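You operate a simulated robot arm through the tools that you are given. There is no shell and no other tool. Be economical: measure what you need, move in short steps, check, and stop when the job is done.

Carry out the task below with a simulated two-armed robot. There is one attempt and no reset: what you move stays moved.

JOB
Stack on the upright shaft, bottom up: 16 mm ring, 87 mm core, 35 mm ring, 77 mm core.

It is judged by the outcome, as a careful person would: the job done as asked, and still so three seconds after it is handed in. It fails if anything else is knocked over, pushed out of place, dropped, spilled or broken.

ROBOT AND FRAMES
Two 7-joint arms with two-finger parallel grippers on one trunk, on a base that drives. Base frame: it is fixed to the floor where the robot stands at the start and does not move with it; the origin is under the middle of the robot, x ahead of it, y to its left, z up. Readings come in m, rad, newtons and seconds.
The left shoulder is at the start at [0.07, 0.188, 1.365], the right one opposite. With the tool pointing down near the work surface each hand reaches from about 0.1 to 0.72 m from the robot's upright axis, wherever it stands, measured 20 degrees to its own side. Payload 3.91 kg a hand.
Tool frame (each hand has its own): the origin (TCP) lies between the finger pads and is the grasp point; the fingertips stand 0.03 m ahead of it; z points along the fingers, y is the line along which they close. The gripper opens to 0.11 m. The fingers are 0.02 m wide and 0.01 m thick; the gripper's body (0.048 by 0.112 m) begins 0.055 m behind the TCP.
Orientation is told as [roll, pitch, yaw] about the base's x, y, z axes, in that order, counted from this pose: with the fingers straight down and closing along the base's y, the tool's x points along the base's -x, its y along +y and its z along -z.

CONTROLS
- The arms move only by the tool drive_tool. It takes "left_plan", "right_plan" or both (then of equal length, played together; a hand with none holds still); each is a list of rows, each a list of 3 entries, a list of its own where there are three numbers: the shift along the base's x, y, z in m, then the turn, a rotation vector about the base's x, y, z in degrees, then the finger opening in m, from 0 to 0.11. In form: [[[tx, ty, tz], [rx, ry, rz], hand], ...]. A call has 1 to 20 rows; each row shifts and turns the commanded pose from where the row before left it. Each row takes 0.2 s and may step no farther than 0.05 m and 0.15 rad from the row before; otherwise, or with a gripper value out of range, the whole call is refused. A pose out of reach is approached as far as the arm can. The call stops where the force on the tool passes 40 N (or 10 N more than at its start, if that is more) or the arm is blocked; 0.2 s more then pass. Each finger travels about 0.072 m/s and halts on what it meets, pressing with about 36 N; the grip force reading is that of the motor and also rises with nothing between the fingers. The clock runs only during rows and for 0.2 s after the last one: add rows that do not move to give the fingers time. The reply holds the time, the measured pose of the TCP, the force on the tool along the base axes, the opening and the grip force, in the units named above and with some noise, with the torque about the TCP (base axes, N m) and any sound that the robot's microphone picked up.
- Cameras (640 x 400 px; columns grow to the right, rows downward): "scene" is now at [0.1194, -0.0456, 1.5837]; the picture's right is [-0.54, -0.84, -0.00], its down [-0.56, 0.36, -0.75] and it looks along [0.63, -0.40, -0.66] (base axes); focal length 239 px, centre (320, 200). "left" rides on the left gripper at [0.072, -0.017, -0.103] in its tool frame; the picture's right is [0.23, 0.97, 0.00], its down [-0.76, 0.18, -0.62] and it looks along [-0.61, 0.14, 0.78] (tool axes); focal length 222 px, centre (320, 200). "right" rides on the right gripper at [0.072, 0.017, -0.103] in its tool frame; the picture's right is [-0.23, 0.97, 0.00], its down [-0.76, -0.18, -0.62] and it looks along [-0.61, -0.14, 0.78] (tool axes); focal length 222 px, centre (320, 200). There is no depth. A picture from a camera that has moved, and an enlarged one, comes with that camera's place and axes in the base frame and with its lens.
- capture(camera): a new picture of that camera. It takes no simulated time.
- move_column(by): slides the trunk up (or, below 0, down) by that many m; the arms and the scene camera ride with it, the base frame stays. It gives what a move gives, with no picture.
- steer(legs): drives the robot by 1 to 6 legs, each [ahead, turn to the left] in m and rad, along the robot's own axes; the way and the turn of a leg run together, so that a leg with both is an arc; at most 1.5 m and 3.142 rad a leg. The arms and the cameras ride along, it lands a little off, and it stops where it bumps. It gives what a move gives.
- head_to(pan, tilt): turns the head with the scene camera to pan (to the left, within 1.501 rad either way) and tilt (down, from -0.506 to 1.204), counted from straight ahead of the robot. It gives what a move gives.
- enlarge(camera, box): a new picture of the part [left, top, right, bottom] of that camera's present view, enlarged. It takes no simulated time.
- sign_off(): hands the job in; it is judged then, once.

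Go step by step. Nothing tells you exact positions but the pictures and the camera data: compare them with the known pose of the tool, close in by small moves and look again before you grip or let go. The budget is 120 turns and 100 pictures, counting those below and the enlarged ones. Unless the task says otherwise, let go and move clear before handing in, and close with one line.

The tools are called after ">>>" as name(argument=value, ...) on one line, values as JSON. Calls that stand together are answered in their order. drive_tool: Moves the arms, as the interface text tells. Its arguments: {"type":"object","properties":{"left_plan":{"type":"array","items":{"type":"array"}},"right_plan":{"type":"array","items":{"type":"array"}}},"required":[]} The other tools are called the same way: move_column (by) slides the trunk up or down; steer (legs) drives the base; head_to (pan, tilt) turns the head that bears the scene camera; capture (camera) takes a picture; enlarge (camera, box) takes an enlarged picture of a part of a camera's view; sign_off () hands the job in.

At the start:

```text
time: 0.0
left_tool_pos: [0.4496, -0.0869, 1.3536]
left_tcp_rot: [0.001, 0.0, 0.001]
left_wrist_force: [0.2, -0.7, 0.0]
left_torque: [-0.02, 0.01, 0.02]
left_gripper_width: 0.11
left_grip_force: 0.0
right_tool_pos: [0.3775, -0.4525, 1.256]
right_tcp_rot: [0.0, 0.0, 0.001]
right_wrist_force: [0.5, -0.5, -0.7]
right_torque: [0.01, 0.05, 0.01]
right_gripper_width: 0.1098
right_grip_force: 0.2
trunk travel left (down, up): [-0.875, 0.065]
robot x, y, heading: [0.0025, 0.0007, -0.003]
head pan, tilt: [-0.571, 0.726]
```

scene: 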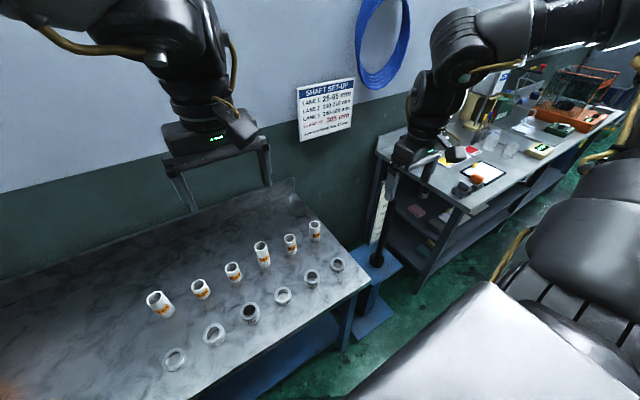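
right: 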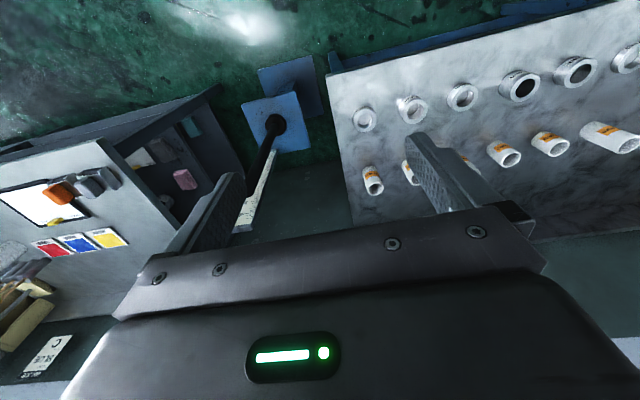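
left: 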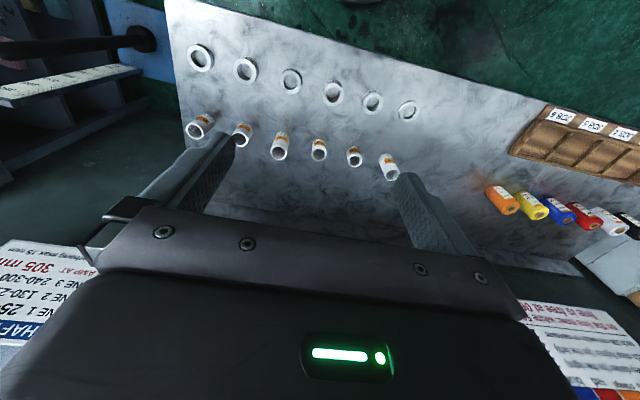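

I see a marble table with six cores (rear row) and six rings (front row), and an upright shaft on a blue base to the right of it with a white scale. I'll read labels and the sign first.

>>> enlarge(camera="scene", box=[130, 200, 360, 380])

>>> enlarge(camera="scene", box=[290, 70, 420, 150])

>>> enlarge(camera="scene", box=[340, 160, 420, 340])

>>> enlarge(camera="right", box=[330, 20, 640, 210])

```text
2.22 times, centred on (245, 290) of scene
camera zoom: at [0.1194, -0.0456, 1.5837], right [-0.54, -0.84, 0.0], down [-0.56, 0.36, -0.75], along [0.63, -0.4, -0.66], focal length 530 px, centre (487, 0)
```

zoom: 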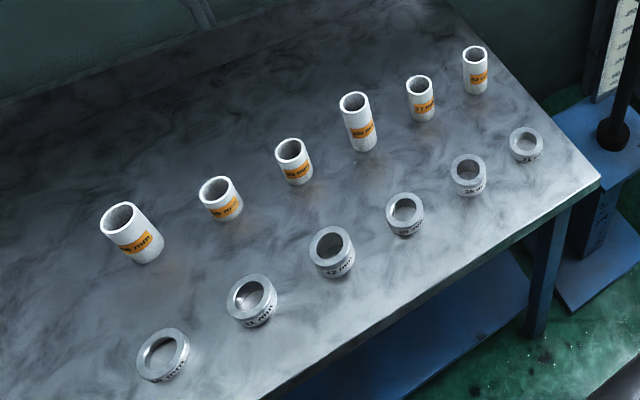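

```text
4.92 times, centred on (355, 110) of scene
camera zoom: at [0.1194, -0.0456, 1.5837], right [-0.54, -0.84, 0.0], down [-0.56, 0.36, -0.75], along [0.63, -0.4, -0.66], focal length 1174 px, centre (148, 643)
```

zoom: 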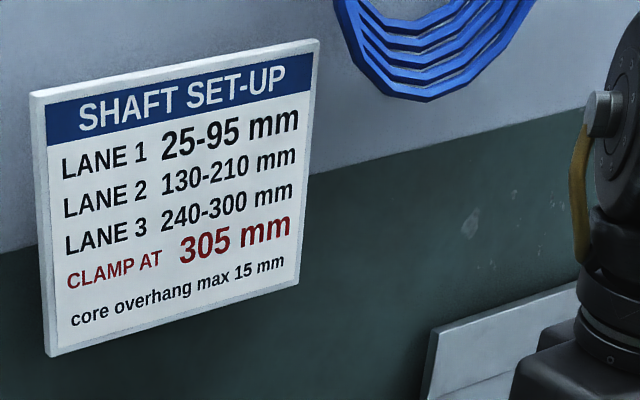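

```text
2.22 times, centred on (380, 250) of scene
camera zoom: at [0.1194, -0.0456, 1.5837], right [-0.54, -0.84, 0.0], down [-0.56, 0.36, -0.75], along [0.63, -0.4, -0.66], focal length 530 px, centre (187, 89)
```

zoom: 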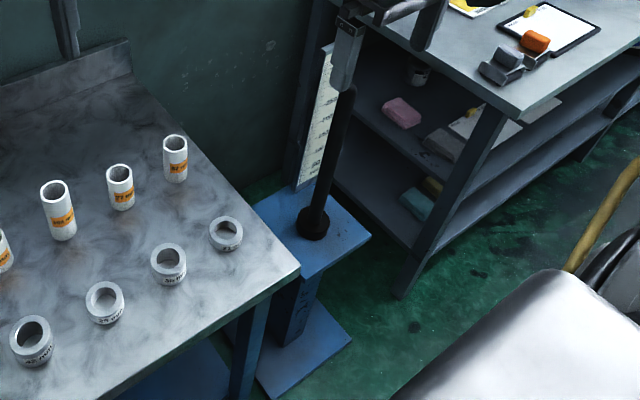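

```text
2.06 times, centred on (485, 115) of right
camera zoom: at [0.305, -0.4371, 1.3603], right [0.23, 0.97, 0.0], down [0.76, -0.18, 0.62], along [0.61, -0.14, -0.78], focal length 459 px, centre (-21, 376)
```

zoom: 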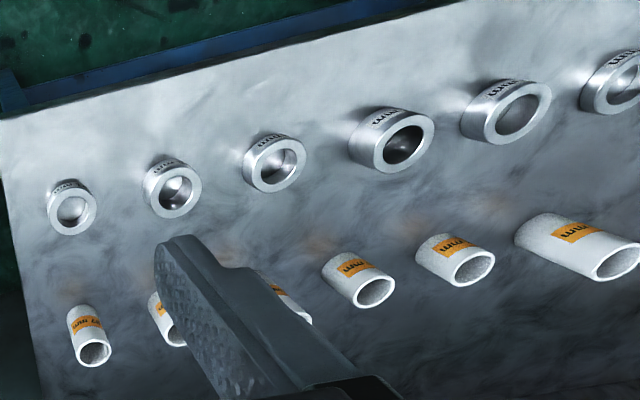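

Ring row is near x≈0.51, y from -0.37 to 0.19, z≈0.79; the shaft near (0.57, -0.68). Now I read the labels closely.

>>> enlarge(camera="scene", box=[240, 210, 360, 285])

>>> enlarge(camera="scene", box=[200, 260, 320, 335])

>>> enlarge(camera="scene", box=[140, 265, 280, 375])

>>> enlarge(camera="scene", box=[360, 160, 400, 275])

```text
5.33 times, centred on (300, 248) of scene
camera zoom: at [0.1194, -0.0456, 1.5837], right [-0.54, -0.84, 0.0], down [-0.56, 0.36, -0.75], along [0.63, -0.4, -0.66], focal length 1272 px, centre (427, -53)
```

zoom: 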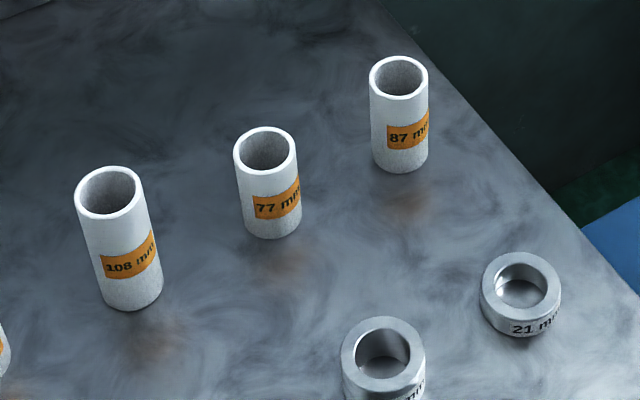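

```text
5.33 times, centred on (260, 298) of scene
camera zoom: at [0.1194, -0.0456, 1.5837], right [-0.54, -0.84, 0.0], down [-0.56, 0.36, -0.75], along [0.63, -0.4, -0.66], focal length 1272 px, centre (640, -320)
```

zoom: 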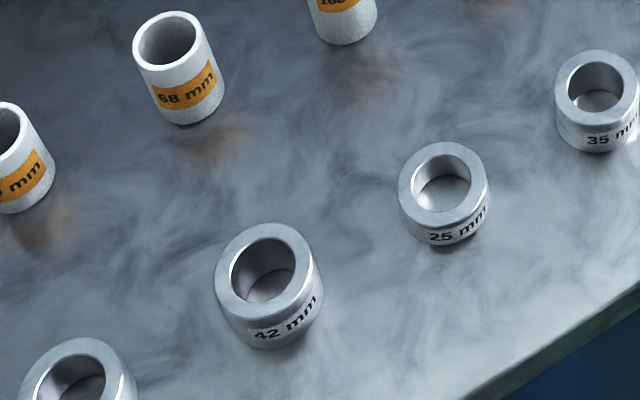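

```text
3.64 times, centred on (210, 320) of scene
camera zoom: at [0.1194, -0.0456, 1.5837], right [-0.54, -0.84, 0.0], down [-0.56, 0.36, -0.75], along [0.63, -0.4, -0.66], focal length 868 px, centre (720, -236)
```

zoom: 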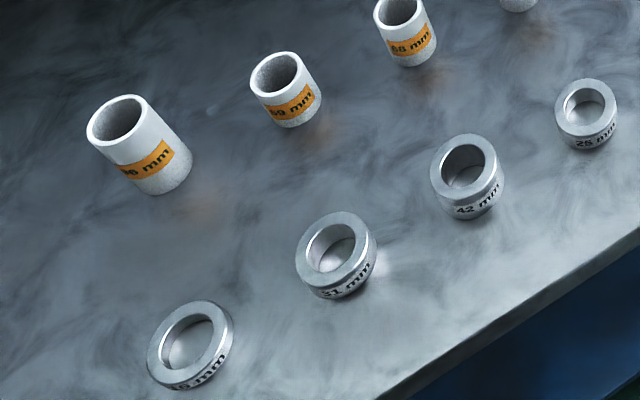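

```text
3.48 times, centred on (380, 218) of scene
camera zoom: at [0.1194, -0.0456, 1.5837], right [-0.54, -0.84, 0.0], down [-0.56, 0.36, -0.75], along [0.63, -0.4, -0.66], focal length 830 px, centre (111, 139)
```

zoom: 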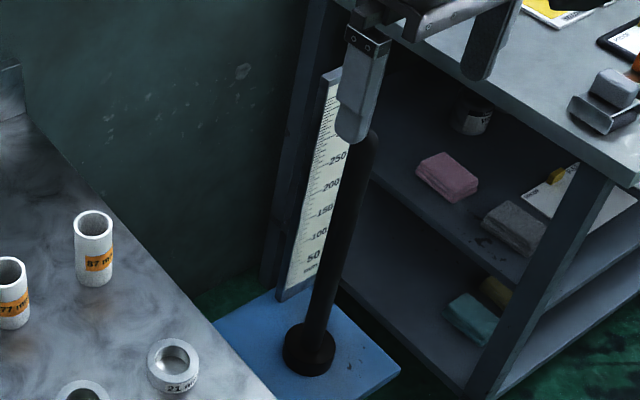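

Rings from the right read 21, 35, 25, 42, 31 and a thin one that is probably the 16. Cores read 87, 77, 108, 68, 59, 96. I'll confirm the last ring and check the shaft's surroundings and the floor to the right.

>>> enlarge(camera="scene", box=[155, 338, 205, 378])

>>> head_to(pan=-1.2, tilt=0.8)

>>> capture(camera="scene")

```text
10.00 times, centred on (180, 358) of scene
camera zoom: at [0.1194, -0.0456, 1.5837], right [-0.54, -0.84, 0.0], down [-0.56, 0.36, -0.75], along [0.63, -0.4, -0.66], focal length 2386 px, centre (1720, -1380)
```

zoom: 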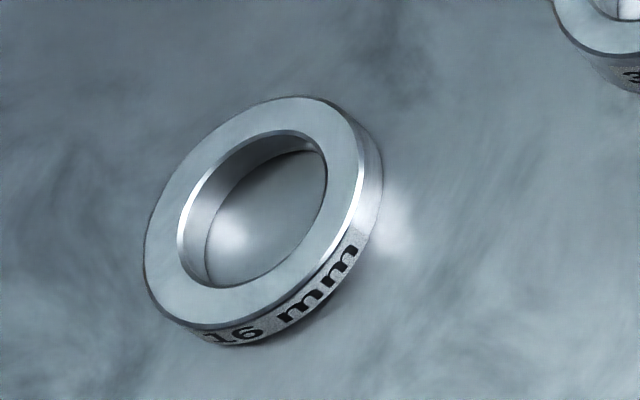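

```text
time: 1.0
left_tool_pos: [0.4481, -0.0866, 1.3536]
left_tcp_rot: [0.002, 0.0, 0.001]
left_wrist_force: [1.3, -0.6, -0.6]
left_torque: [0.0, -0.04, 0.01]
left_gripper_width: 0.1099
left_grip_force: 0.0
right_tool_pos: [0.3765, -0.4527, 1.2555]
right_tcp_rot: [-0.002, 0.002, 0.001]
right_wrist_force: [-0.5, 0.1, -0.8]
right_torque: [0.01, 0.0, -0.02]
right_gripper_width: 0.11
right_grip_force: 0.1
trunk travel left (down, up): [-0.875, 0.065]
robot x, y, heading: [-0.0033, -0.0021, -0.002]
head pan, tilt: [-1.201, 0.799]
```

```text
87 pictures are left
camera scene: at [0.0781, -0.0756, 1.5777], right [-0.93, -0.36, 0.0], down [-0.26, 0.67, -0.7], along [0.25, -0.65, -0.72], focal length 239 px, centre (320, 200)
```

scene: 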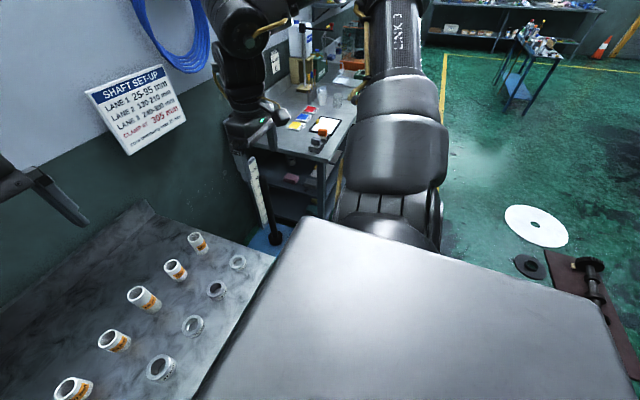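

The 16 mm ring is confirmed, and it's clear behind on the right. I'll check behind on the left before backing up to shift sideways.

>>> head_to(pan=1.4, tilt=0.7)

>>> capture(camera="scene")

>>> head_to(pan=0.0, tilt=1.0)

>>> capture(camera="scene")

```text
time: 3.4
left_tool_pos: [0.4494, -0.086, 1.3517]
left_tcp_rot: [0.001, 0.0, -0.003]
left_wrist_force: [-0.1, 1.0, -0.4]
left_torque: [-0.01, 0.0, 0.01]
left_gripper_width: 0.1098
left_grip_force: 0.2
right_tool_pos: [0.3778, -0.4545, 1.256]
right_tcp_rot: [0.0, 0.0, 0.0]
right_wrist_force: [0.5, 0.8, -0.5]
right_torque: [0.0, 0.0, -0.02]
right_gripper_width: 0.1102
right_grip_force: 0.1
trunk travel left (down, up): [-0.875, 0.065]
robot x, y, heading: [0.0023, -0.0005, -0.0]
head pan, tilt: [1.4, 0.7]
```

```text
86 pictures are left
camera scene: at [0.0633, 0.0833, 1.586], right [0.99, -0.17, 0.0], down [-0.11, -0.63, -0.77], along [0.13, 0.75, -0.64], focal length 239 px, centre (320, 200)
```

scene: 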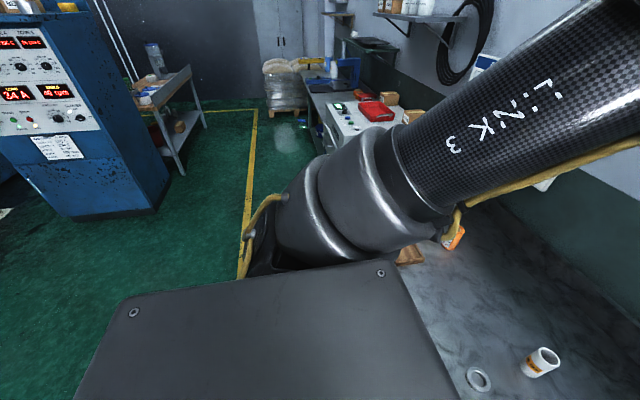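

```text
time: 4.9
left_tool_pos: [0.4489, -0.0853, 1.352]
left_tcp_rot: [0.002, 0.0, 0.0]
left_wrist_force: [0.0, 0.1, -0.2]
left_torque: [0.0, -0.04, 0.01]
left_gripper_width: 0.1099
left_grip_force: 0.1
right_tool_pos: [0.3779, -0.4529, 1.2557]
right_tcp_rot: [0.001, 0.001, -0.001]
right_wrist_force: [-0.1, 0.3, -0.3]
right_torque: [0.04, -0.02, 0.01]
right_gripper_width: 0.1099
right_grip_force: 0.1
trunk travel left (down, up): [-0.875, 0.065]
robot x, y, heading: [0.0025, 0.0001, 0.003]
head pan, tilt: [0.0, 1.0]
```

```text
85 pictures are left
camera scene: at [0.1185, -0.0003, 1.5626], right [0.0, -1.0, 0.0], down [-0.84, 0.0, -0.54], along [0.54, 0.0, -0.84], focal length 239 px, centre (320, 200)
```

scene: 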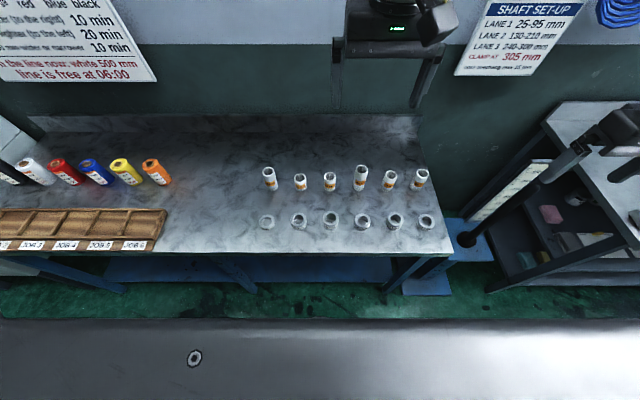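

The floor around is clear. The shaft is about 0.3 m tall, so each part must be held with the tool tilted about 45° so the shaft clears the palm. I'll swing the left arm aside and bring the right hand tilted over the 16 mm ring near (0.515, 0.193).

>>> drive_tool(left_plan=[[[0, 0.05, 0], [0, 0, 0], 0.11], [[0, 0.05, 0], [0, 0, 0], 0.11], [[0, 0.05, 0], [0, 0, 0], 0.11], [[0, 0.05, 0], [0, 0, 0], 0.11], [[0, 0.05, 0], [0, 0, 0], 0.11], [[0, 0.05, 0], [0, 0, 0], 0.11], [[0, 0.05, 0], [0, 0, 0], 0.11], [[0, 0.05, 0], [0, 0, 0], 0.11], [[0, 0.05, 0], [0, 0, 0], 0.11], [[0, 0.05, 0], [0, 0, 0], 0.11], [[0, 0.05, 0], [0, 0, 0], 0.11], [[0, 0.05, 0], [0, 0, 0], 0.11], [[0, 0, 0], [0, 0, 0], 0.11], [[0, 0, 0], [0, 0, 0], 0.11]], right_plan=[[[0, 0.046, -0.018], [0, -7.5, 0], 0.09], [[0, 0.046, -0.018], [0, -7.5, 0], 0.09], [[0, 0.046, -0.018], [0, -7.5, 0], 0.09], [[0, 0.046, -0.018], [0, -7.5, 0], 0.09], [[0, 0.046, -0.018], [0, -7.5, 0], 0.09], [[0, 0.046, -0.018], [0, -7.5, 0], 0.09], [[0, 0.046, -0.018], [0, 0, 0], 0.09], [[0.01, 0.046, -0.018], [0, 0, 0], 0.09], [[0.01, 0.046, -0.018], [0, 0, 0], 0.09], [[0.01, 0.046, -0.018], [0, 0, 0], 0.09], [[0.01, 0.046, -0.018], [0, 0, 0], 0.09], [[0.01, 0.046, -0.018], [0, 0, 0], 0.09], [[0.01, 0.046, -0.018], [0, 0, 0], 0.09], [[0.01, 0.046, -0.018], [0, 0, 0], 0.09]])

>>> capture(camera="right")

>>> capture(camera="scene")

```text
refused: row 8 steps farther than a row can; nothing moved
```

```text
84 pictures are left
camera right: at [0.3049, -0.4372, 1.3603], right [0.23, 0.97, 0.0], down [0.76, -0.18, 0.62], along [0.61, -0.14, -0.78], focal length 222 px, centre (320, 200)
```

right: 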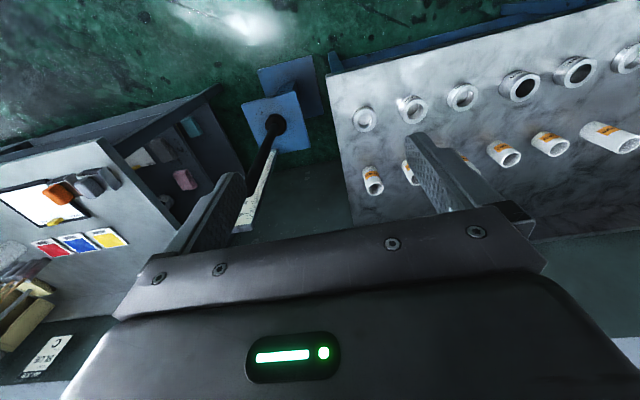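

```text
83 pictures are left
camera scene: at [0.1185, -0.0003, 1.5626], right [0.0, -1.0, 0.0], down [-0.84, 0.0, -0.54], along [0.54, 0.0, -0.84], focal length 239 px, centre (320, 200)
```

scene: 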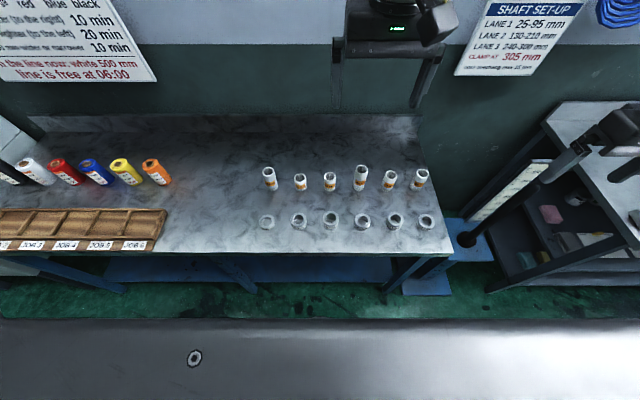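

Step size slightly too large; I'll resend it with smaller steps.

>>> drive_tool(left_plan=[[[0, 0.05, 0], [0, 0, 0], 0.11], [[0, 0.05, 0], [0, 0, 0], 0.11], [[0, 0.05, 0], [0, 0, 0], 0.11], [[0, 0.05, 0], [0, 0, 0], 0.11], [[0, 0.05, 0], [0, 0, 0], 0.11], [[0, 0.05, 0], [0, 0, 0], 0.11], [[0, 0.05, 0], [0, 0, 0], 0.11], [[0, 0.05, 0], [0, 0, 0], 0.11], [[0, 0.05, 0], [0, 0, 0], 0.11], [[0, 0.05, 0], [0, 0, 0], 0.11], [[0, 0.05, 0], [0, 0, 0], 0.11], [[0, 0.05, 0], [0, 0, 0], 0.11], [[0, 0, 0], [0, 0, 0], 0.11], [[0, 0, 0], [0, 0, 0], 0.11], [[0, 0, 0], [0, 0, 0], 0.11]], right_plan=[[[0, 0.043, -0.018], [0, -7.5, 0], 0.09], [[0, 0.043, -0.018], [0, -7.5, 0], 0.09], [[0, 0.043, -0.018], [0, -7.5, 0], 0.09], [[0, 0.043, -0.018], [0, -7.5, 0], 0.09], [[0, 0.043, -0.018], [0, -7.5, 0], 0.09], [[0, 0.043, -0.018], [0, -7.5, 0], 0.09], [[0, 0.043, -0.018], [0, 0, 0], 0.09], [[0.01, 0.043, -0.018], [0, 0, 0], 0.09], [[0.01, 0.043, -0.018], [0, 0, 0], 0.09], [[0.01, 0.043, -0.018], [0, 0, 0], 0.09], [[0.01, 0.043, -0.018], [0, 0, 0], 0.09], [[0.01, 0.043, -0.018], [0, 0, 0], 0.09], [[0.01, 0.043, -0.018], [0, 0, 0], 0.09], [[0.01, 0.043, -0.018], [0, 0, 0], 0.09], [[0.01, 0.043, 0], [0, 0, 0], 0.09]])

>>> capture(camera="right")

>>> capture(camera="scene")

```text
time: 8.1
left_tool_pos: [0.3298, 0.2828, 1.311]
left_tcp_rot: [-0.001, 0.0, 0.004]
left_wrist_force: [0.2, -0.2, 0.3]
left_torque: [-0.01, 0.01, -0.02]
left_gripper_width: 0.1098
left_grip_force: 0.2
left hand out of reach, approached as far as the arm can: row 5, 6, 7, 8, 9, 10, 11, 12
right_tool_pos: [0.5476, -0.2624, 1.119]
right_tcp_rot: [0.003, -0.784, 0.004]
right_wrist_force: [-0.2, 0.2, -0.3]
right_torque: [0.02, 0.02, 0.02]
right_gripper_width: 0.09
right_grip_force: 0.2
right hand out of reach, approached as far as the arm can: row 3, 4, 5, 6, 7, 8, 9, 10, 11, 12, 13, 14, 15
trunk travel left (down, up): [-0.875, 0.065]
robot x, y, heading: [-0.0, -0.0036, -0.002]
head pan, tilt: [0.0, 1.0]
```

```text
82 pictures are left
camera right: at [0.4234, -0.2453, 1.1418], right [0.16, 0.97, 0.16], down [0.1, -0.18, 0.98], along [0.98, -0.14, -0.12], focal length 222 px, centre (320, 200)
```

right: 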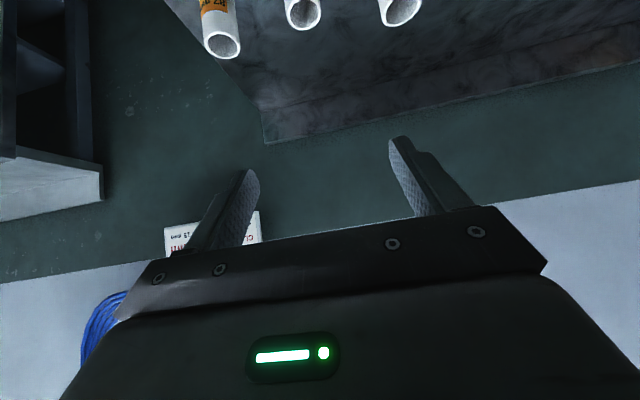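

```text
81 pictures are left
camera scene: at [0.1185, 0.0009, 1.5625], right [0.0, -1.0, 0.0], down [-0.84, 0.0, -0.54], along [0.54, 0.0, -0.84], focal length 239 px, centre (320, 200)
```

scene: 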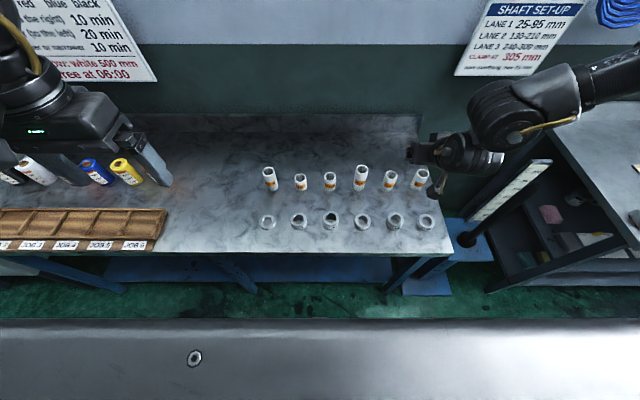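

The tilted pose is limiting at this height because the arm is folded. I'll lower and move across in small steps to see what is reachable.

>>> drive_tool(right_plan=[[[-0.01, 0.03, -0.03], [0, 0, 0], 0.09], [[-0.01, 0.03, -0.03], [0, 0, 0], 0.09], [[-0.01, 0.03, -0.03], [0, 0, 0], 0.09], [[-0.01, 0.03, -0.03], [0, 0, 0], 0.09]])

```text
time: 9.1
left_tool_pos: [0.3301, 0.2818, 1.3117]
left_tcp_rot: [0.0, 0.0, 0.003]
left_wrist_force: [-0.3, -0.3, -0.3]
left_torque: [-0.03, -0.02, 0.02]
left_gripper_width: 0.1102
left_grip_force: 0.1
right_tool_pos: [0.5438, -0.2643, 1.1149]
right_tcp_rot: [0.002, -0.784, 0.004]
right_wrist_force: [0.2, 0.4, 1.1]
right_torque: [-0.06, 0.01, 0.0]
right_gripper_width: 0.0899
right_grip_force: 0.1
right hand out of reach, approached as far as the arm can: row 1, 2, 3, 4
trunk travel left (down, up): [-0.875, 0.065]
robot x, y, heading: [-0.002, -0.0013, -0.001]
head pan, tilt: [0.0, 1.0]
```

I'll untilt, go lower toward the ring with the tool pointing down, and try tilting there.

>>> drive_tool(right_plan=[[[0, 0, 0], [0, 7.5, 0], 0.09], [[0, 0, 0], [0, 7.5, 0], 0.09], [[0, 0, 0], [0, 7.5, 0], 0.09], [[0, 0, 0], [0, 7.5, 0], 0.09], [[0, 0, 0], [0, 7.5, 0], 0.09], [[0, 0, 0], [0, 7.5, 0], 0.09], [[0, 0, 0], [0, 0, 0], 0.09]])

```text
time: 10.7
left_tool_pos: [0.3298, 0.2814, 1.3122]
left_tcp_rot: [0.001, -0.001, 0.003]
left_wrist_force: [0.2, -0.3, -1.0]
left_torque: [0.01, 0.03, -0.02]
left_gripper_width: 0.1102
left_grip_force: 0.0
right_tool_pos: [0.5254, -0.2826, 1.1208]
right_tcp_rot: [0.004, -0.001, 0.0]
right_wrist_force: [0.5, 0.1, -0.4]
right_torque: [-0.05, -0.02, -0.03]
right_gripper_width: 0.0898
right_grip_force: 0.0
right hand out of reach, approached as far as the arm can: row 5, 6
trunk travel left (down, up): [-0.875, 0.065]
robot x, y, heading: [-0.001, -0.0003, 0.001]
head pan, tilt: [0.0, 1.0]
```

>>> drive_tool(right_plan=[[[0, 0.04, -0.01], [0, 0, 0], 0.09], [[0, 0.04, -0.01], [0, 0, 0], 0.09], [[0, 0.04, -0.01], [0, 0, 0], 0.09], [[0, 0.04, -0.01], [0, 0, 0], 0.09], [[0, 0.04, -0.01], [0, 0, 0], 0.09], [[0, 0.04, -0.01], [0, 0, 0], 0.09]])

```text
time: 12.1
left_tool_pos: [0.3294, 0.2824, 1.3111]
left_tcp_rot: [0.0, 0.0, 0.005]
left_wrist_force: [-0.2, 0.7, 0.4]
left_torque: [0.0, 0.0, 0.0]
left_gripper_width: 0.1098
left_grip_force: 0.0
right_tool_pos: [0.4691, -0.236, 1.1422]
right_tcp_rot: [0.002, 0.002, 0.002]
right_wrist_force: [-0.4, -0.8, 0.8]
right_torque: [-0.03, 0.0, 0.03]
right_gripper_width: 0.0901
right_grip_force: 0.1
right hand out of reach, approached as far as the arm can: row 1, 2, 3, 4, 5, 6
trunk travel left (down, up): [-0.875, 0.065]
robot x, y, heading: [-0.0008, 0.0004, 0.002]
head pan, tilt: [0.0, 1.0]
```

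Crossing over is limited at this height. I'll test lower down: descend to z≈0.95 and tilt there.

>>> drive_tool(right_plan=[[[0, 0, -0.04], [0, 0, 0], 0.09], [[0, 0, -0.04], [0, 0, 0], 0.09], [[0, 0, -0.04], [0, 0, 0], 0.09], [[0, 0, -0.04], [0, 0, 0], 0.09], [[0, 0, -0.02], [0, 0, 0], 0.09]])

>>> drive_tool(right_plan=[[[0, 0, 0], [0, -7.5, 0], 0.09], [[0, 0, 0], [0, -7.5, 0], 0.09], [[0, 0, 0], [0, -7.5, 0], 0.09], [[0, 0, 0], [0, -7.5, 0], 0.09], [[0, 0, 0], [0, -7.5, 0], 0.09], [[0, 0, 0], [0, -7.5, 0], 0.09]])

```text
time: 13.3
left_tool_pos: [0.3308, 0.2815, 1.3104]
left_tcp_rot: [0.001, -0.001, 0.003]
left_wrist_force: [0.2, -1.0, 0.6]
left_torque: [-0.03, -0.01, -0.02]
left_gripper_width: 0.1102
left_grip_force: 0.1
right_tool_pos: [0.4372, -0.3098, 1.0278]
right_tcp_rot: [0.003, 0.0, 0.0]
right_wrist_force: [0.6, -0.1, 0.0]
right_torque: [0.0, 0.01, 0.0]
right_gripper_width: 0.0899
right_grip_force: 0.1
right hand out of reach, approached as far as the arm can: row 1, 2, 3, 4, 5
trunk travel left (down, up): [-0.875, 0.065]
robot x, y, heading: [-0.0012, 0.0018, -0.0]
head pan, tilt: [0.0, 1.0]
```

```text
time: 14.7
left_tool_pos: [0.3284, 0.2795, 1.3112]
left_tcp_rot: [0.002, -0.003, 0.004]
left_wrist_force: [-0.3, 0.3, -0.2]
left_torque: [0.04, 0.0, -0.02]
left_gripper_width: 0.1099
left_grip_force: 0.1
right_tool_pos: [0.4459, -0.3333, 1.058]
right_tcp_rot: [0.017, -0.728, -0.007]
right_wrist_force: [0.7, 0.2, 0.5]
right_torque: [0.01, 0.0, 0.01]
right_gripper_width: 0.0899
right_grip_force: 0.1
right hand out of reach, approached as far as the arm can: row 4, 5, 6
trunk travel left (down, up): [-0.875, 0.065]
robot x, y, heading: [-0.0017, -0.0008, -0.001]
head pan, tilt: [0.0, 1.0]
```

The arm has drifted against a joint limit. I'll return near the starting pose and descend from there instead.

>>> drive_tool(right_plan=[[[-0.01, -0.02, 0.03], [0, 6, 0], 0.09], [[-0.01, -0.02, 0.03], [0, 6, 0], 0.09], [[-0.01, -0.02, 0.03], [0, 6, 0], 0.09], [[-0.01, -0.02, 0.03], [0, 6, 0], 0.09], [[-0.01, -0.02, 0.03], [0, 6, 0], 0.09], [[-0.01, -0.02, 0.03], [0, 6, 0], 0.09], [[-0.01, 0, 0.02], [0, 5.7, 0], 0.09], [[0, 0, 0], [0, 0, 0], 0.09]])

>>> drive_tool(right_plan=[[[0.01, 0, -0.04], [0, 0, 0], 0.09], [[0.01, 0, -0.04], [0, 0, 0], 0.09], [[0.01, 0, -0.04], [0, 0, 0], 0.09], [[0.01, 0, -0.04], [0, 0, 0], 0.09], [[0.01, 0, -0.04], [0, 0, 0], 0.09], [[0.01, 0, -0.04], [0, 0, 0], 0.09]])

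>>> head_to(pan=-0.6, tilt=0.6)

>>> capture(camera="scene")

```text
time: 16.5
left_tool_pos: [0.3291, 0.283, 1.3106]
left_tcp_rot: [-0.001, -0.001, 0.004]
left_wrist_force: [-0.5, 0.0, -0.6]
left_torque: [0.0, 0.02, 0.01]
left_gripper_width: 0.11
left_grip_force: 0.1
right_tool_pos: [0.3775, -0.4503, 1.255]
right_tcp_rot: [0.012, 0.003, -0.002]
right_wrist_force: [0.4, -0.5, -0.3]
right_torque: [-0.01, -0.05, -0.02]
right_gripper_width: 0.0899
right_grip_force: 0.0
trunk travel left (down, up): [-0.875, 0.065]
robot x, y, heading: [0.0023, 0.0015, 0.002]
head pan, tilt: [0.0, 1.0]
```

```text
time: 17.9
left_tool_pos: [0.3312, 0.2815, 1.3113]
left_tcp_rot: [0.0, 0.001, 0.002]
left_wrist_force: [0.3, -0.5, 0.7]
left_torque: [0.01, 0.02, -0.03]
left_gripper_width: 0.11
left_grip_force: 0.0
right_tool_pos: [0.4393, -0.4517, 1.0167]
right_tcp_rot: [0.013, 0.001, -0.001]
right_wrist_force: [0.6, -0.8, -0.7]
right_torque: [0.02, 0.02, -0.02]
right_gripper_width: 0.0902
right_grip_force: 0.0
trunk travel left (down, up): [-0.875, 0.065]
robot x, y, heading: [0.0, -0.0006, -0.007]
head pan, tilt: [0.0, 1.0]
```

```text
time: 18.9
left_tool_pos: [0.3287, 0.2812, 1.3123]
left_tcp_rot: [0.0, -0.001, 0.003]
left_wrist_force: [-0.2, 0.1, 0.2]
left_torque: [-0.04, 0.03, 0.01]
left_gripper_width: 0.1099
left_grip_force: 0.1
right_tool_pos: [0.4377, -0.4513, 1.0185]
right_tcp_rot: [0.01, 0.001, -0.003]
right_wrist_force: [0.1, -0.5, 0.2]
right_torque: [-0.02, 0.02, -0.02]
right_gripper_width: 0.09
right_grip_force: 0.1
trunk travel left (down, up): [-0.875, 0.065]
robot x, y, heading: [0.0014, 0.0025, 0.0]
head pan, tilt: [-0.6, 0.6]
```

```text
80 pictures are left
camera scene: at [0.1216, -0.0497, 1.5945], right [-0.56, -0.83, 0.0], down [-0.47, 0.32, -0.82], along [0.68, -0.47, -0.57], focal length 239 px, centre (320, 200)
```

scene: 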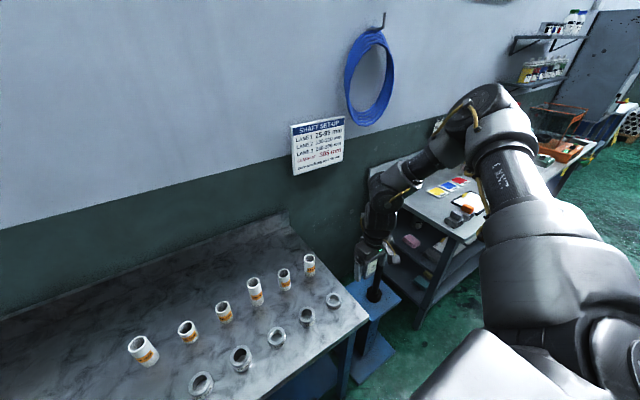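

That pose is fine, with the elbow out to the right. I'll test the tilt here.

>>> drive_tool(right_plan=[[[0, 0, -0.01], [0, -7.5, 0], 0.09], [[0, 0, -0.01], [0, -7.5, 0], 0.09], [[0, 0, -0.01], [0, -7.5, 0], 0.09], [[0, 0, -0.01], [0, -7.5, 0], 0.09], [[0, 0, -0.01], [0, -7.5, 0], 0.09], [[0, 0, -0.01], [0, -7.5, 0], 0.09]])

```text
time: 20.3
left_tool_pos: [0.3275, 0.279, 1.3133]
left_tcp_rot: [0.002, -0.003, 0.004]
left_wrist_force: [-0.2, -0.1, 0.6]
left_torque: [0.01, -0.03, -0.04]
left_gripper_width: 0.11
left_grip_force: 0.2
right_tool_pos: [0.4554, -0.4909, 1.0063]
right_tcp_rot: [0.014, -0.785, -0.001]
right_wrist_force: [0.1, 0.1, 0.9]
right_torque: [0.03, -0.03, 0.0]
right_gripper_width: 0.09
right_grip_force: 0.1
right hand out of reach, approached as far as the arm can: row 5, 6
trunk travel left (down, up): [-0.875, 0.065]
robot x, y, heading: [0.0033, 0.0001, -0.0]
head pan, tilt: [-0.6, 0.6]
```

>>> drive_tool(right_plan=[[[0.01, 0.01, -0.03], [0, 0, 0], 0.09], [[0.01, 0.02, -0.03], [0, 0, 0], 0.09], [[0.01, 0.03, -0.03], [0, 0, 0], 0.09], [[0.0, 0.03, 0], [0, 0, 0], 0.09], [[0.0, 0.03, 0], [0, 0, 0], 0.09], [[0.0, 0.03, 0], [0, 0, 0], 0.09]])

```text
time: 21.7
left_tool_pos: [0.3303, 0.2821, 1.3104]
left_tcp_rot: [0.002, 0.0, 0.004]
left_wrist_force: [-0.9, -1.5, 0.0]
left_torque: [0.04, 0.0, 0.03]
left_gripper_width: 0.11
left_grip_force: 0.0
right_tool_pos: [0.4758, -0.4304, 1.0283]
right_tcp_rot: [0.013, -0.784, -0.001]
right_wrist_force: [0.8, 0.7, 0.2]
right_torque: [-0.03, -0.01, -0.01]
right_gripper_width: 0.0902
right_grip_force: 0.1
right hand out of reach, approached as far as the arm can: row 1, 2, 3, 4, 5, 6
trunk travel left (down, up): [-0.875, 0.065]
robot x, y, heading: [0.0021, 0.0021, -0.004]
head pan, tilt: [-0.6, 0.6]
```

The tilt straight ahead is restrictive with this elbow-out posture. I'll yaw the tilted tool to point inward along the forearm and see if reach improves.

>>> drive_tool(right_plan=[[[0, 0, 0], [0, 0, 8], 0.09], [[0, 0, 0], [0, 0, 8], 0.09], [[0, 0, 0], [0, 0, 8], 0.09], [[0, 0, 0], [0, 0, 8], 0.09], [[0, 0, 0], [0, 0, 8], 0.09], [[0, 0, -0.03], [0, 0, 0], 0.09], [[0, 0, -0.03], [0, 0, 0], 0.09], [[0, 0, -0.03], [0, 0, 0], 0.09]])

>>> capture(camera="scene")

```text
time: 23.5
left_tool_pos: [0.3298, 0.2814, 1.3115]
left_tcp_rot: [0.0, -0.001, 0.002]
left_wrist_force: [0.5, -0.1, 0.2]
left_torque: [0.02, 0.01, 0.02]
left_gripper_width: 0.1101
left_grip_force: 0.1
right_tool_pos: [0.4712, -0.4366, 1.003]
right_tcp_rot: [0.014, -0.785, 0.695]
right_wrist_force: [-0.2, -0.1, -0.4]
right_torque: [0.0, -0.01, -0.01]
right_gripper_width: 0.0901
right_grip_force: 0.1
right hand out of reach, approached as far as the arm can: row 6, 7, 8
trunk travel left (down, up): [-0.875, 0.065]
robot x, y, heading: [-0.0004, 0.0015, -0.002]
head pan, tilt: [-0.6, 0.6]
```

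```text
79 pictures are left
camera scene: at [0.1211, -0.0503, 1.5946], right [-0.57, -0.82, 0.0], down [-0.47, 0.32, -0.83], along [0.68, -0.47, -0.56], focal length 239 px, centre (320, 200)
```

scene: 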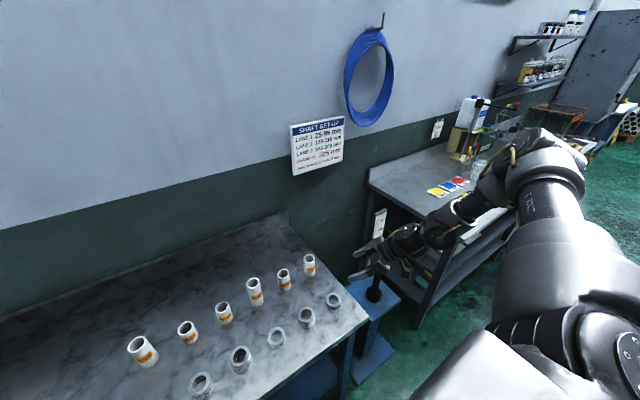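

I'll test whether lower heights open up farther out to the right, since the trunk can also be lowered later.

>>> drive_tool(right_plan=[[[0.02, -0.03, 0], [0, 0, 0], 0.09], [[0.02, -0.03, 0], [0, 0, 0], 0.09], [[0.02, -0.02, 0], [0, 0, 0], 0.09], [[0.0, 0, -0.03], [0, 0, 0], 0.09], [[0, 0, -0.03], [0, 0, 0], 0.09], [[0, 0, -0.03], [0, 0, 0], 0.09]])

```text
time: 24.9
left_tool_pos: [0.3295, 0.2813, 1.3108]
left_tcp_rot: [0.0, -0.002, 0.002]
left_wrist_force: [0.1, 0.4, 0.8]
left_torque: [-0.04, 0.02, 0.04]
left_gripper_width: 0.1102
left_grip_force: 0.1
right_tool_pos: [0.5081, -0.5266, 1.0157]
right_tcp_rot: [0.013, -0.786, 0.695]
right_wrist_force: [-0.1, -0.6, 0.3]
right_torque: [0.01, -0.02, -0.03]
right_gripper_width: 0.0902
right_grip_force: 0.1
right hand out of reach, approached as far as the arm can: row 2, 3, 4, 5, 6
trunk travel left (down, up): [-0.875, 0.065]
robot x, y, heading: [-0.0008, 0.0001, 0.0]
head pan, tilt: [-0.6, 0.6]
```

>>> drive_tool(right_plan=[[[0, 0, 0], [0, 0, -8], 0.09], [[0, 0, 0], [0, 0, -8], 0.09], [[0, 0, 0], [0, 0, -8], 0.09], [[0, 0, 0], [0, 0, -8], 0.09], [[0, 0, 0], [0, 0, -8], 0.09], [[0, 0, 0], [0, 0, -8], 0.09], [[0, 0, 0], [0, 0, -8], 0.09], [[0, 0, 0], [0, 0, -8], 0.09], [[0, 0, 0], [0, 0, -8], 0.09], [[0, 0, 0], [0, 0, -8], 0.09], [[0, 0, -0.03], [0, 0, 0], 0.09], [[0, 0, -0.03], [0, 0, 0], 0.09], [[0, 0, -0.03], [0, 0, 0], 0.09]])

>>> capture(camera="scene")

```text
time: 27.7
left_tool_pos: [0.3282, 0.2813, 1.3115]
left_tcp_rot: [0.0, -0.002, 0.003]
left_wrist_force: [0.6, 0.5, -0.2]
left_torque: [-0.03, -0.01, 0.0]
left_gripper_width: 0.11
left_grip_force: 0.0
right_tool_pos: [0.4829, -0.5707, 1.0062]
right_tcp_rot: [0.016, -0.785, -0.701]
right_wrist_force: [0.9, -0.3, 0.1]
right_torque: [0.0, -0.03, 0.01]
right_gripper_width: 0.09
right_grip_force: 0.2
right hand out of reach, approached as far as the arm can: row 10, 11, 12, 13
trunk travel left (down, up): [-0.875, 0.065]
robot x, y, heading: [0.001, 0.002, -0.0]
head pan, tilt: [-0.6, 0.6]
```

```text
78 pictures are left
camera scene: at [0.1206, -0.0505, 1.5946], right [-0.56, -0.83, 0.0], down [-0.47, 0.32, -0.83], along [0.68, -0.47, -0.56], focal length 239 px, centre (320, 200)
```

scene: 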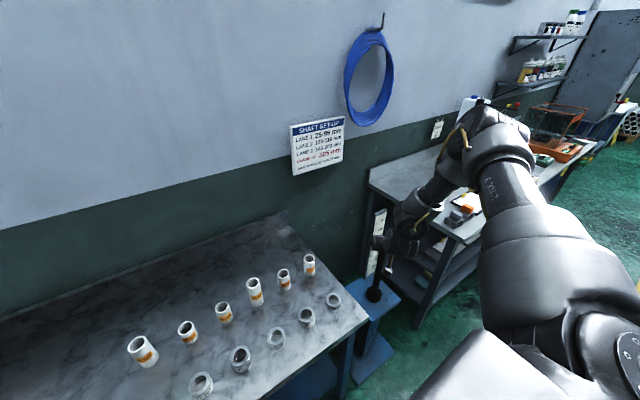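

Tilted reach bottoms out about 0.36 m below the shoulder, so I'll lower the trunk for the work. First I'll raise the hand, set yaw to 0, and drive so the 16 mm ring sits at the right arm's comfortable spot.

>>> drive_tool(right_plan=[[[-0.01, 0.01, 0.04], [0, 0, 8], 0.09], [[-0.01, 0.01, 0.04], [0, 0, 8], 0.09], [[-0.01, 0.01, 0.04], [0, 0, 8], 0.09], [[-0.01, 0.01, 0.04], [0, 0, 8], 0.09], [[-0.01, 0.01, 0.04], [0, 0, 8], 0.09], [[0, 0, 0], [0, 0, 0], 0.09]])

>>> steer(legs=[[0, -0.8], [-0.7, 0], [0, 0.8], [0.45, 0]])

>>> head_to(pan=-0.4, tilt=0.8)

>>> capture(camera="scene")

```text
time: 29.1
left_tool_pos: [0.3307, 0.2794, 1.3107]
left_tcp_rot: [0.0, -0.001, 0.002]
left_wrist_force: [-0.7, 0.1, -0.3]
left_torque: [0.02, 0.03, 0.0]
left_gripper_width: 0.1101
left_grip_force: 0.1
right_tool_pos: [0.4292, -0.5224, 1.2054]
right_tcp_rot: [0.013, -0.783, -0.004]
right_wrist_force: [-0.3, -0.9, 0.1]
right_torque: [-0.01, -0.01, 0.01]
right_gripper_width: 0.0902
right_grip_force: 0.0
trunk travel left (down, up): [-0.875, 0.065]
robot x, y, heading: [0.0022, -0.0008, -0.0]
head pan, tilt: [-0.6, 0.6]
```

```text
time: 39.5
left_tool_pos: [0.307, 0.7856, 1.311]
left_tcp_rot: [-0.001, -0.002, -0.003]
left_wrist_force: [-0.4, 0.2, -0.1]
left_torque: [0.02, -0.04, 0.01]
left_gripper_width: 0.1101
left_grip_force: 0.1
right_tool_pos: [0.4014, -0.0185, 1.2067]
right_tcp_rot: [0.012, -0.786, -0.008]
right_wrist_force: [-0.6, -0.7, 0.9]
right_torque: [0.0, -0.02, -0.03]
right_gripper_width: 0.0899
right_grip_force: 0.1
trunk travel left (down, up): [-0.875, 0.065]
robot x, y, heading: [-0.0265, 0.5016, -0.006]
head pan, tilt: [-0.6, 0.6]
```

```text
time: 40.2
left_tool_pos: [0.3094, 0.7852, 1.3107]
left_tcp_rot: [-0.001, -0.001, -0.003]
left_wrist_force: [0.5, 0.6, 0.6]
left_torque: [0.01, 0.03, 0.0]
left_gripper_width: 0.11
left_grip_force: 0.0
right_tool_pos: [0.4032, -0.0179, 1.2065]
right_tcp_rot: [0.012, -0.784, -0.009]
right_wrist_force: [-0.4, 0.3, 0.0]
right_torque: [0.05, 0.02, 0.02]
right_gripper_width: 0.09
right_grip_force: 0.0
trunk travel left (down, up): [-0.875, 0.065]
robot x, y, heading: [-0.024, 0.5058, -0.006]
head pan, tilt: [-0.4, 0.799]
```

```text
77 pictures are left
camera scene: at [0.1007, 0.473, 1.5777], right [-0.4, -0.92, 0.0], down [-0.66, 0.28, -0.7], along [0.64, -0.28, -0.72], focal length 239 px, centre (320, 200)
```

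scene: 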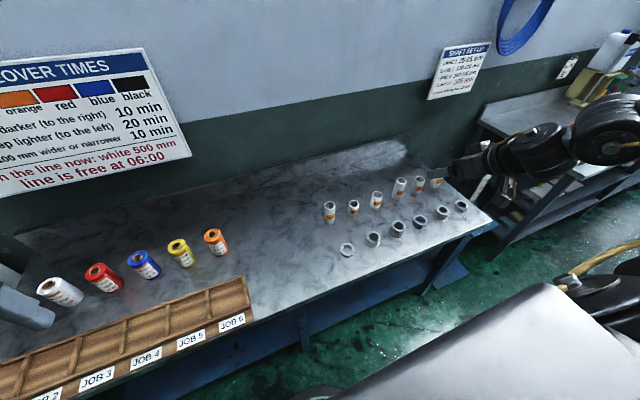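

I'm in place with the ring about 0.31 m to my right. Lowering the trunk 0.25 m.

>>> move_column(by=-0.25)

>>> drive_tool(right_plan=[[[0, 0.04, 0], [0, 0, 0], 0.09], [[0, 0.04, 0], [0, 0, 0], 0.09], [[0, 0.04, 0], [0, 0, 0], 0.09], [[0, 0.04, 0], [0, 0, 0], 0.09], [[0, 0.04, 0], [0, 0, 0], 0.09]])

>>> capture(camera="right")

```text
time: 42.8
left_tool_pos: [0.3091, 0.7844, 1.0619]
left_tcp_rot: [-0.001, -0.001, -0.005]
left_wrist_force: [-0.3, -0.8, 0.2]
left_torque: [-0.03, 0.02, 0.05]
left_gripper_width: 0.1101
left_grip_force: 0.0
right_tool_pos: [0.4021, -0.0168, 0.9564]
right_tcp_rot: [0.012, -0.784, -0.009]
right_wrist_force: [-1.3, -0.2, 0.8]
right_torque: [0.01, -0.01, 0.02]
right_gripper_width: 0.0899
right_grip_force: 0.0
trunk travel left (down, up): [-0.625, 0.315]
robot x, y, heading: [-0.021, 0.5034, -0.006]
head pan, tilt: [-0.4, 0.799]
```

```text
time: 44.0
left_tool_pos: [0.3098, 0.7865, 1.0598]
left_tcp_rot: [-0.003, 0.0, -0.004]
left_wrist_force: [1.5, -0.5, 0.1]
left_torque: [-0.08, 0.02, 0.01]
left_gripper_width: 0.1099
left_grip_force: 0.1
right_tool_pos: [0.4247, 0.1092, 0.9654]
right_tcp_rot: [0.01, -0.778, -0.005]
right_wrist_force: [0.3, 1.0, 0.2]
right_torque: [0.0, 0.03, -0.01]
right_gripper_width: 0.0899
right_grip_force: 0.1
right hand out of reach, approached as far as the arm can: row 3, 4, 5
trunk travel left (down, up): [-0.625, 0.315]
robot x, y, heading: [-0.0239, 0.5053, -0.008]
head pan, tilt: [-0.4, 0.799]
```

```text
76 pictures are left
camera right: at [0.3007, 0.1254, 0.99], right [0.16, 0.97, 0.17], down [0.1, -0.18, 0.98], along [0.98, -0.14, -0.13], focal length 222 px, centre (320, 200)
```

right: 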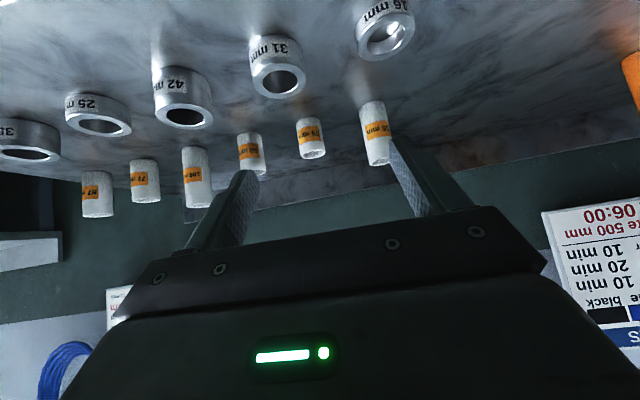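

>>> drive_tool(right_plan=[[[0.035, 0, 0], [0, 0, 0], 0.09], [[0.035, 0, 0], [0, 0, 0], 0.09], [[0, 0.03, -0.01], [0, 0, 0], 0.09], [[0, 0.03, -0.01], [0, 0, 0], 0.09], [[0, 0.018, 0], [0, 0, 0], 0.09]])

>>> capture(camera="right")

```text
time: 45.2
left_tool_pos: [0.3078, 0.7836, 1.063]
left_tcp_rot: [-0.001, -0.002, -0.004]
left_wrist_force: [0.5, -0.7, 0.8]
left_torque: [-0.02, -0.02, 0.0]
left_gripper_width: 0.1099
left_grip_force: 0.2
right_tool_pos: [0.4965, 0.1892, 0.9476]
right_tcp_rot: [0.013, -0.784, -0.009]
right_wrist_force: [0.5, -0.5, -0.6]
right_torque: [-0.01, 0.0, 0.01]
right_gripper_width: 0.0899
right_grip_force: 0.0
trunk travel left (down, up): [-0.625, 0.315]
robot x, y, heading: [-0.0246, 0.5066, -0.009]
head pan, tilt: [-0.4, 0.799]
```

```text
75 pictures are left
camera right: at [0.3729, 0.2051, 0.9726], right [0.16, 0.97, 0.17], down [0.1, -0.19, 0.98], along [0.98, -0.14, -0.13], focal length 222 px, centre (320, 200)
```

right: 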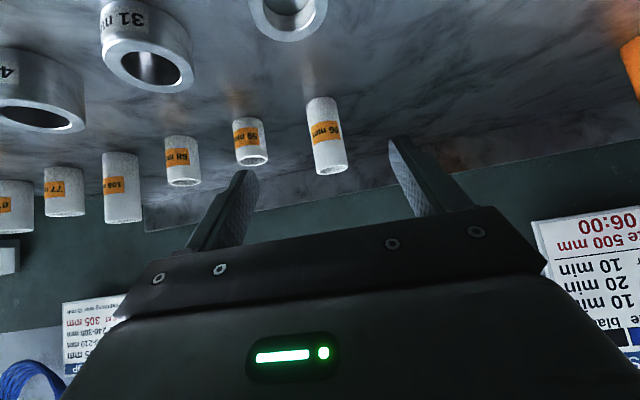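

The hand is above the ring at (0.4965, 0.189). I'll take a scene view aimed at the ring and hand to refine positions.

>>> head_to(pan=-0.55, tilt=0.75)

>>> enlarge(camera="scene", box=[220, 100, 440, 240])

```text
time: 45.9
left_tool_pos: [0.3078, 0.7851, 1.0606]
left_tcp_rot: [0.0, -0.001, -0.004]
left_wrist_force: [-0.8, -0.4, 0.3]
left_torque: [-0.03, 0.01, 0.02]
left_gripper_width: 0.1097
left_grip_force: 0.0
right_tool_pos: [0.496, 0.1878, 0.9476]
right_tcp_rot: [0.012, -0.783, -0.007]
right_wrist_force: [-0.3, -0.4, -0.1]
right_torque: [0.01, 0.01, -0.01]
right_gripper_width: 0.0899
right_grip_force: 0.0
trunk travel left (down, up): [-0.625, 0.315]
robot x, y, heading: [-0.0197, 0.5065, -0.011]
head pan, tilt: [-0.55, 0.75]
```

```text
2.86 times, centred on (330, 170) of scene
camera zoom: at [0.0966, 0.4612, 1.3317], right [-0.53, -0.85, 0.0], down [-0.58, 0.36, -0.73], along [0.62, -0.39, -0.68], focal length 682 px, centre (291, 286)
```

zoom: 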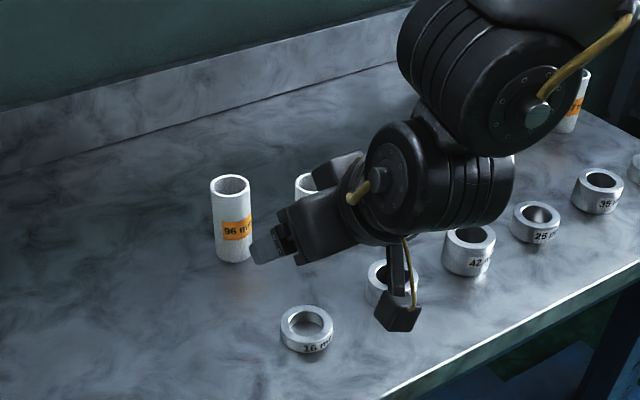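

The hand camera's grasp point is at image centre, so I'll servo visually: descend partway and look.

>>> drive_tool(right_plan=[[[-0.01, 0, -0.03], [0, 0, 0], 0.09], [[-0.01, 0, -0.03], [0, 0, 0], 0.09], [[0, 0, -0.02], [0, 0, 0], 0.09]])

>>> capture(camera="right")

>>> enlarge(camera="scene", box=[220, 140, 440, 280])

```text
time: 46.7
left_tool_pos: [0.3081, 0.7844, 1.0615]
left_tcp_rot: [0.002, 0.0, -0.003]
left_wrist_force: [1.0, -0.2, -0.1]
left_torque: [-0.01, -0.04, 0.0]
left_gripper_width: 0.1101
left_grip_force: 0.0
right_tool_pos: [0.4764, 0.1881, 0.8677]
right_tcp_rot: [0.013, -0.784, -0.008]
right_wrist_force: [-0.5, 0.3, -0.2]
right_torque: [0.04, -0.02, -0.02]
right_gripper_width: 0.0897
right_grip_force: 0.0
trunk travel left (down, up): [-0.625, 0.315]
robot x, y, heading: [-0.0232, 0.5038, -0.009]
head pan, tilt: [-0.55, 0.75]
```

```text
73 pictures are left
camera right: at [0.353, 0.205, 0.8913], right [0.16, 0.97, 0.17], down [0.1, -0.19, 0.98], along [0.98, -0.14, -0.13], focal length 222 px, centre (320, 200)
```

right: 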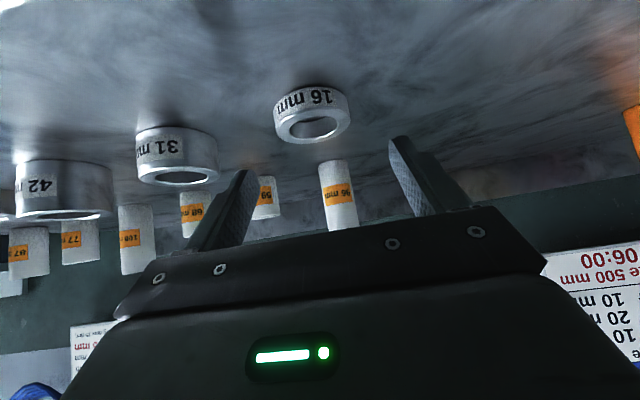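

```text
2.86 times, centred on (330, 210) of scene
camera zoom: at [0.097, 0.4609, 1.3317], right [-0.53, -0.85, 0.0], down [-0.58, 0.36, -0.73], along [0.62, -0.39, -0.68], focal length 682 px, centre (291, 171)
```

zoom: 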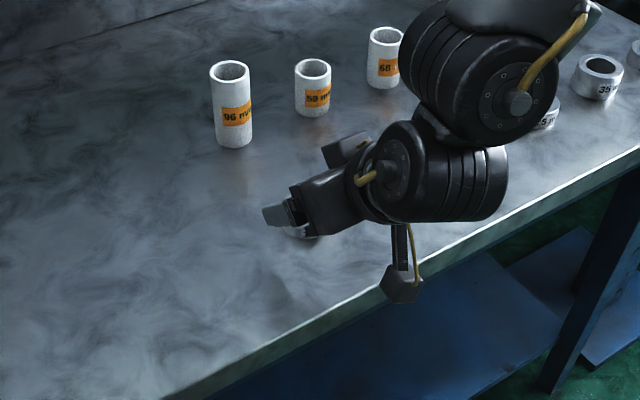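

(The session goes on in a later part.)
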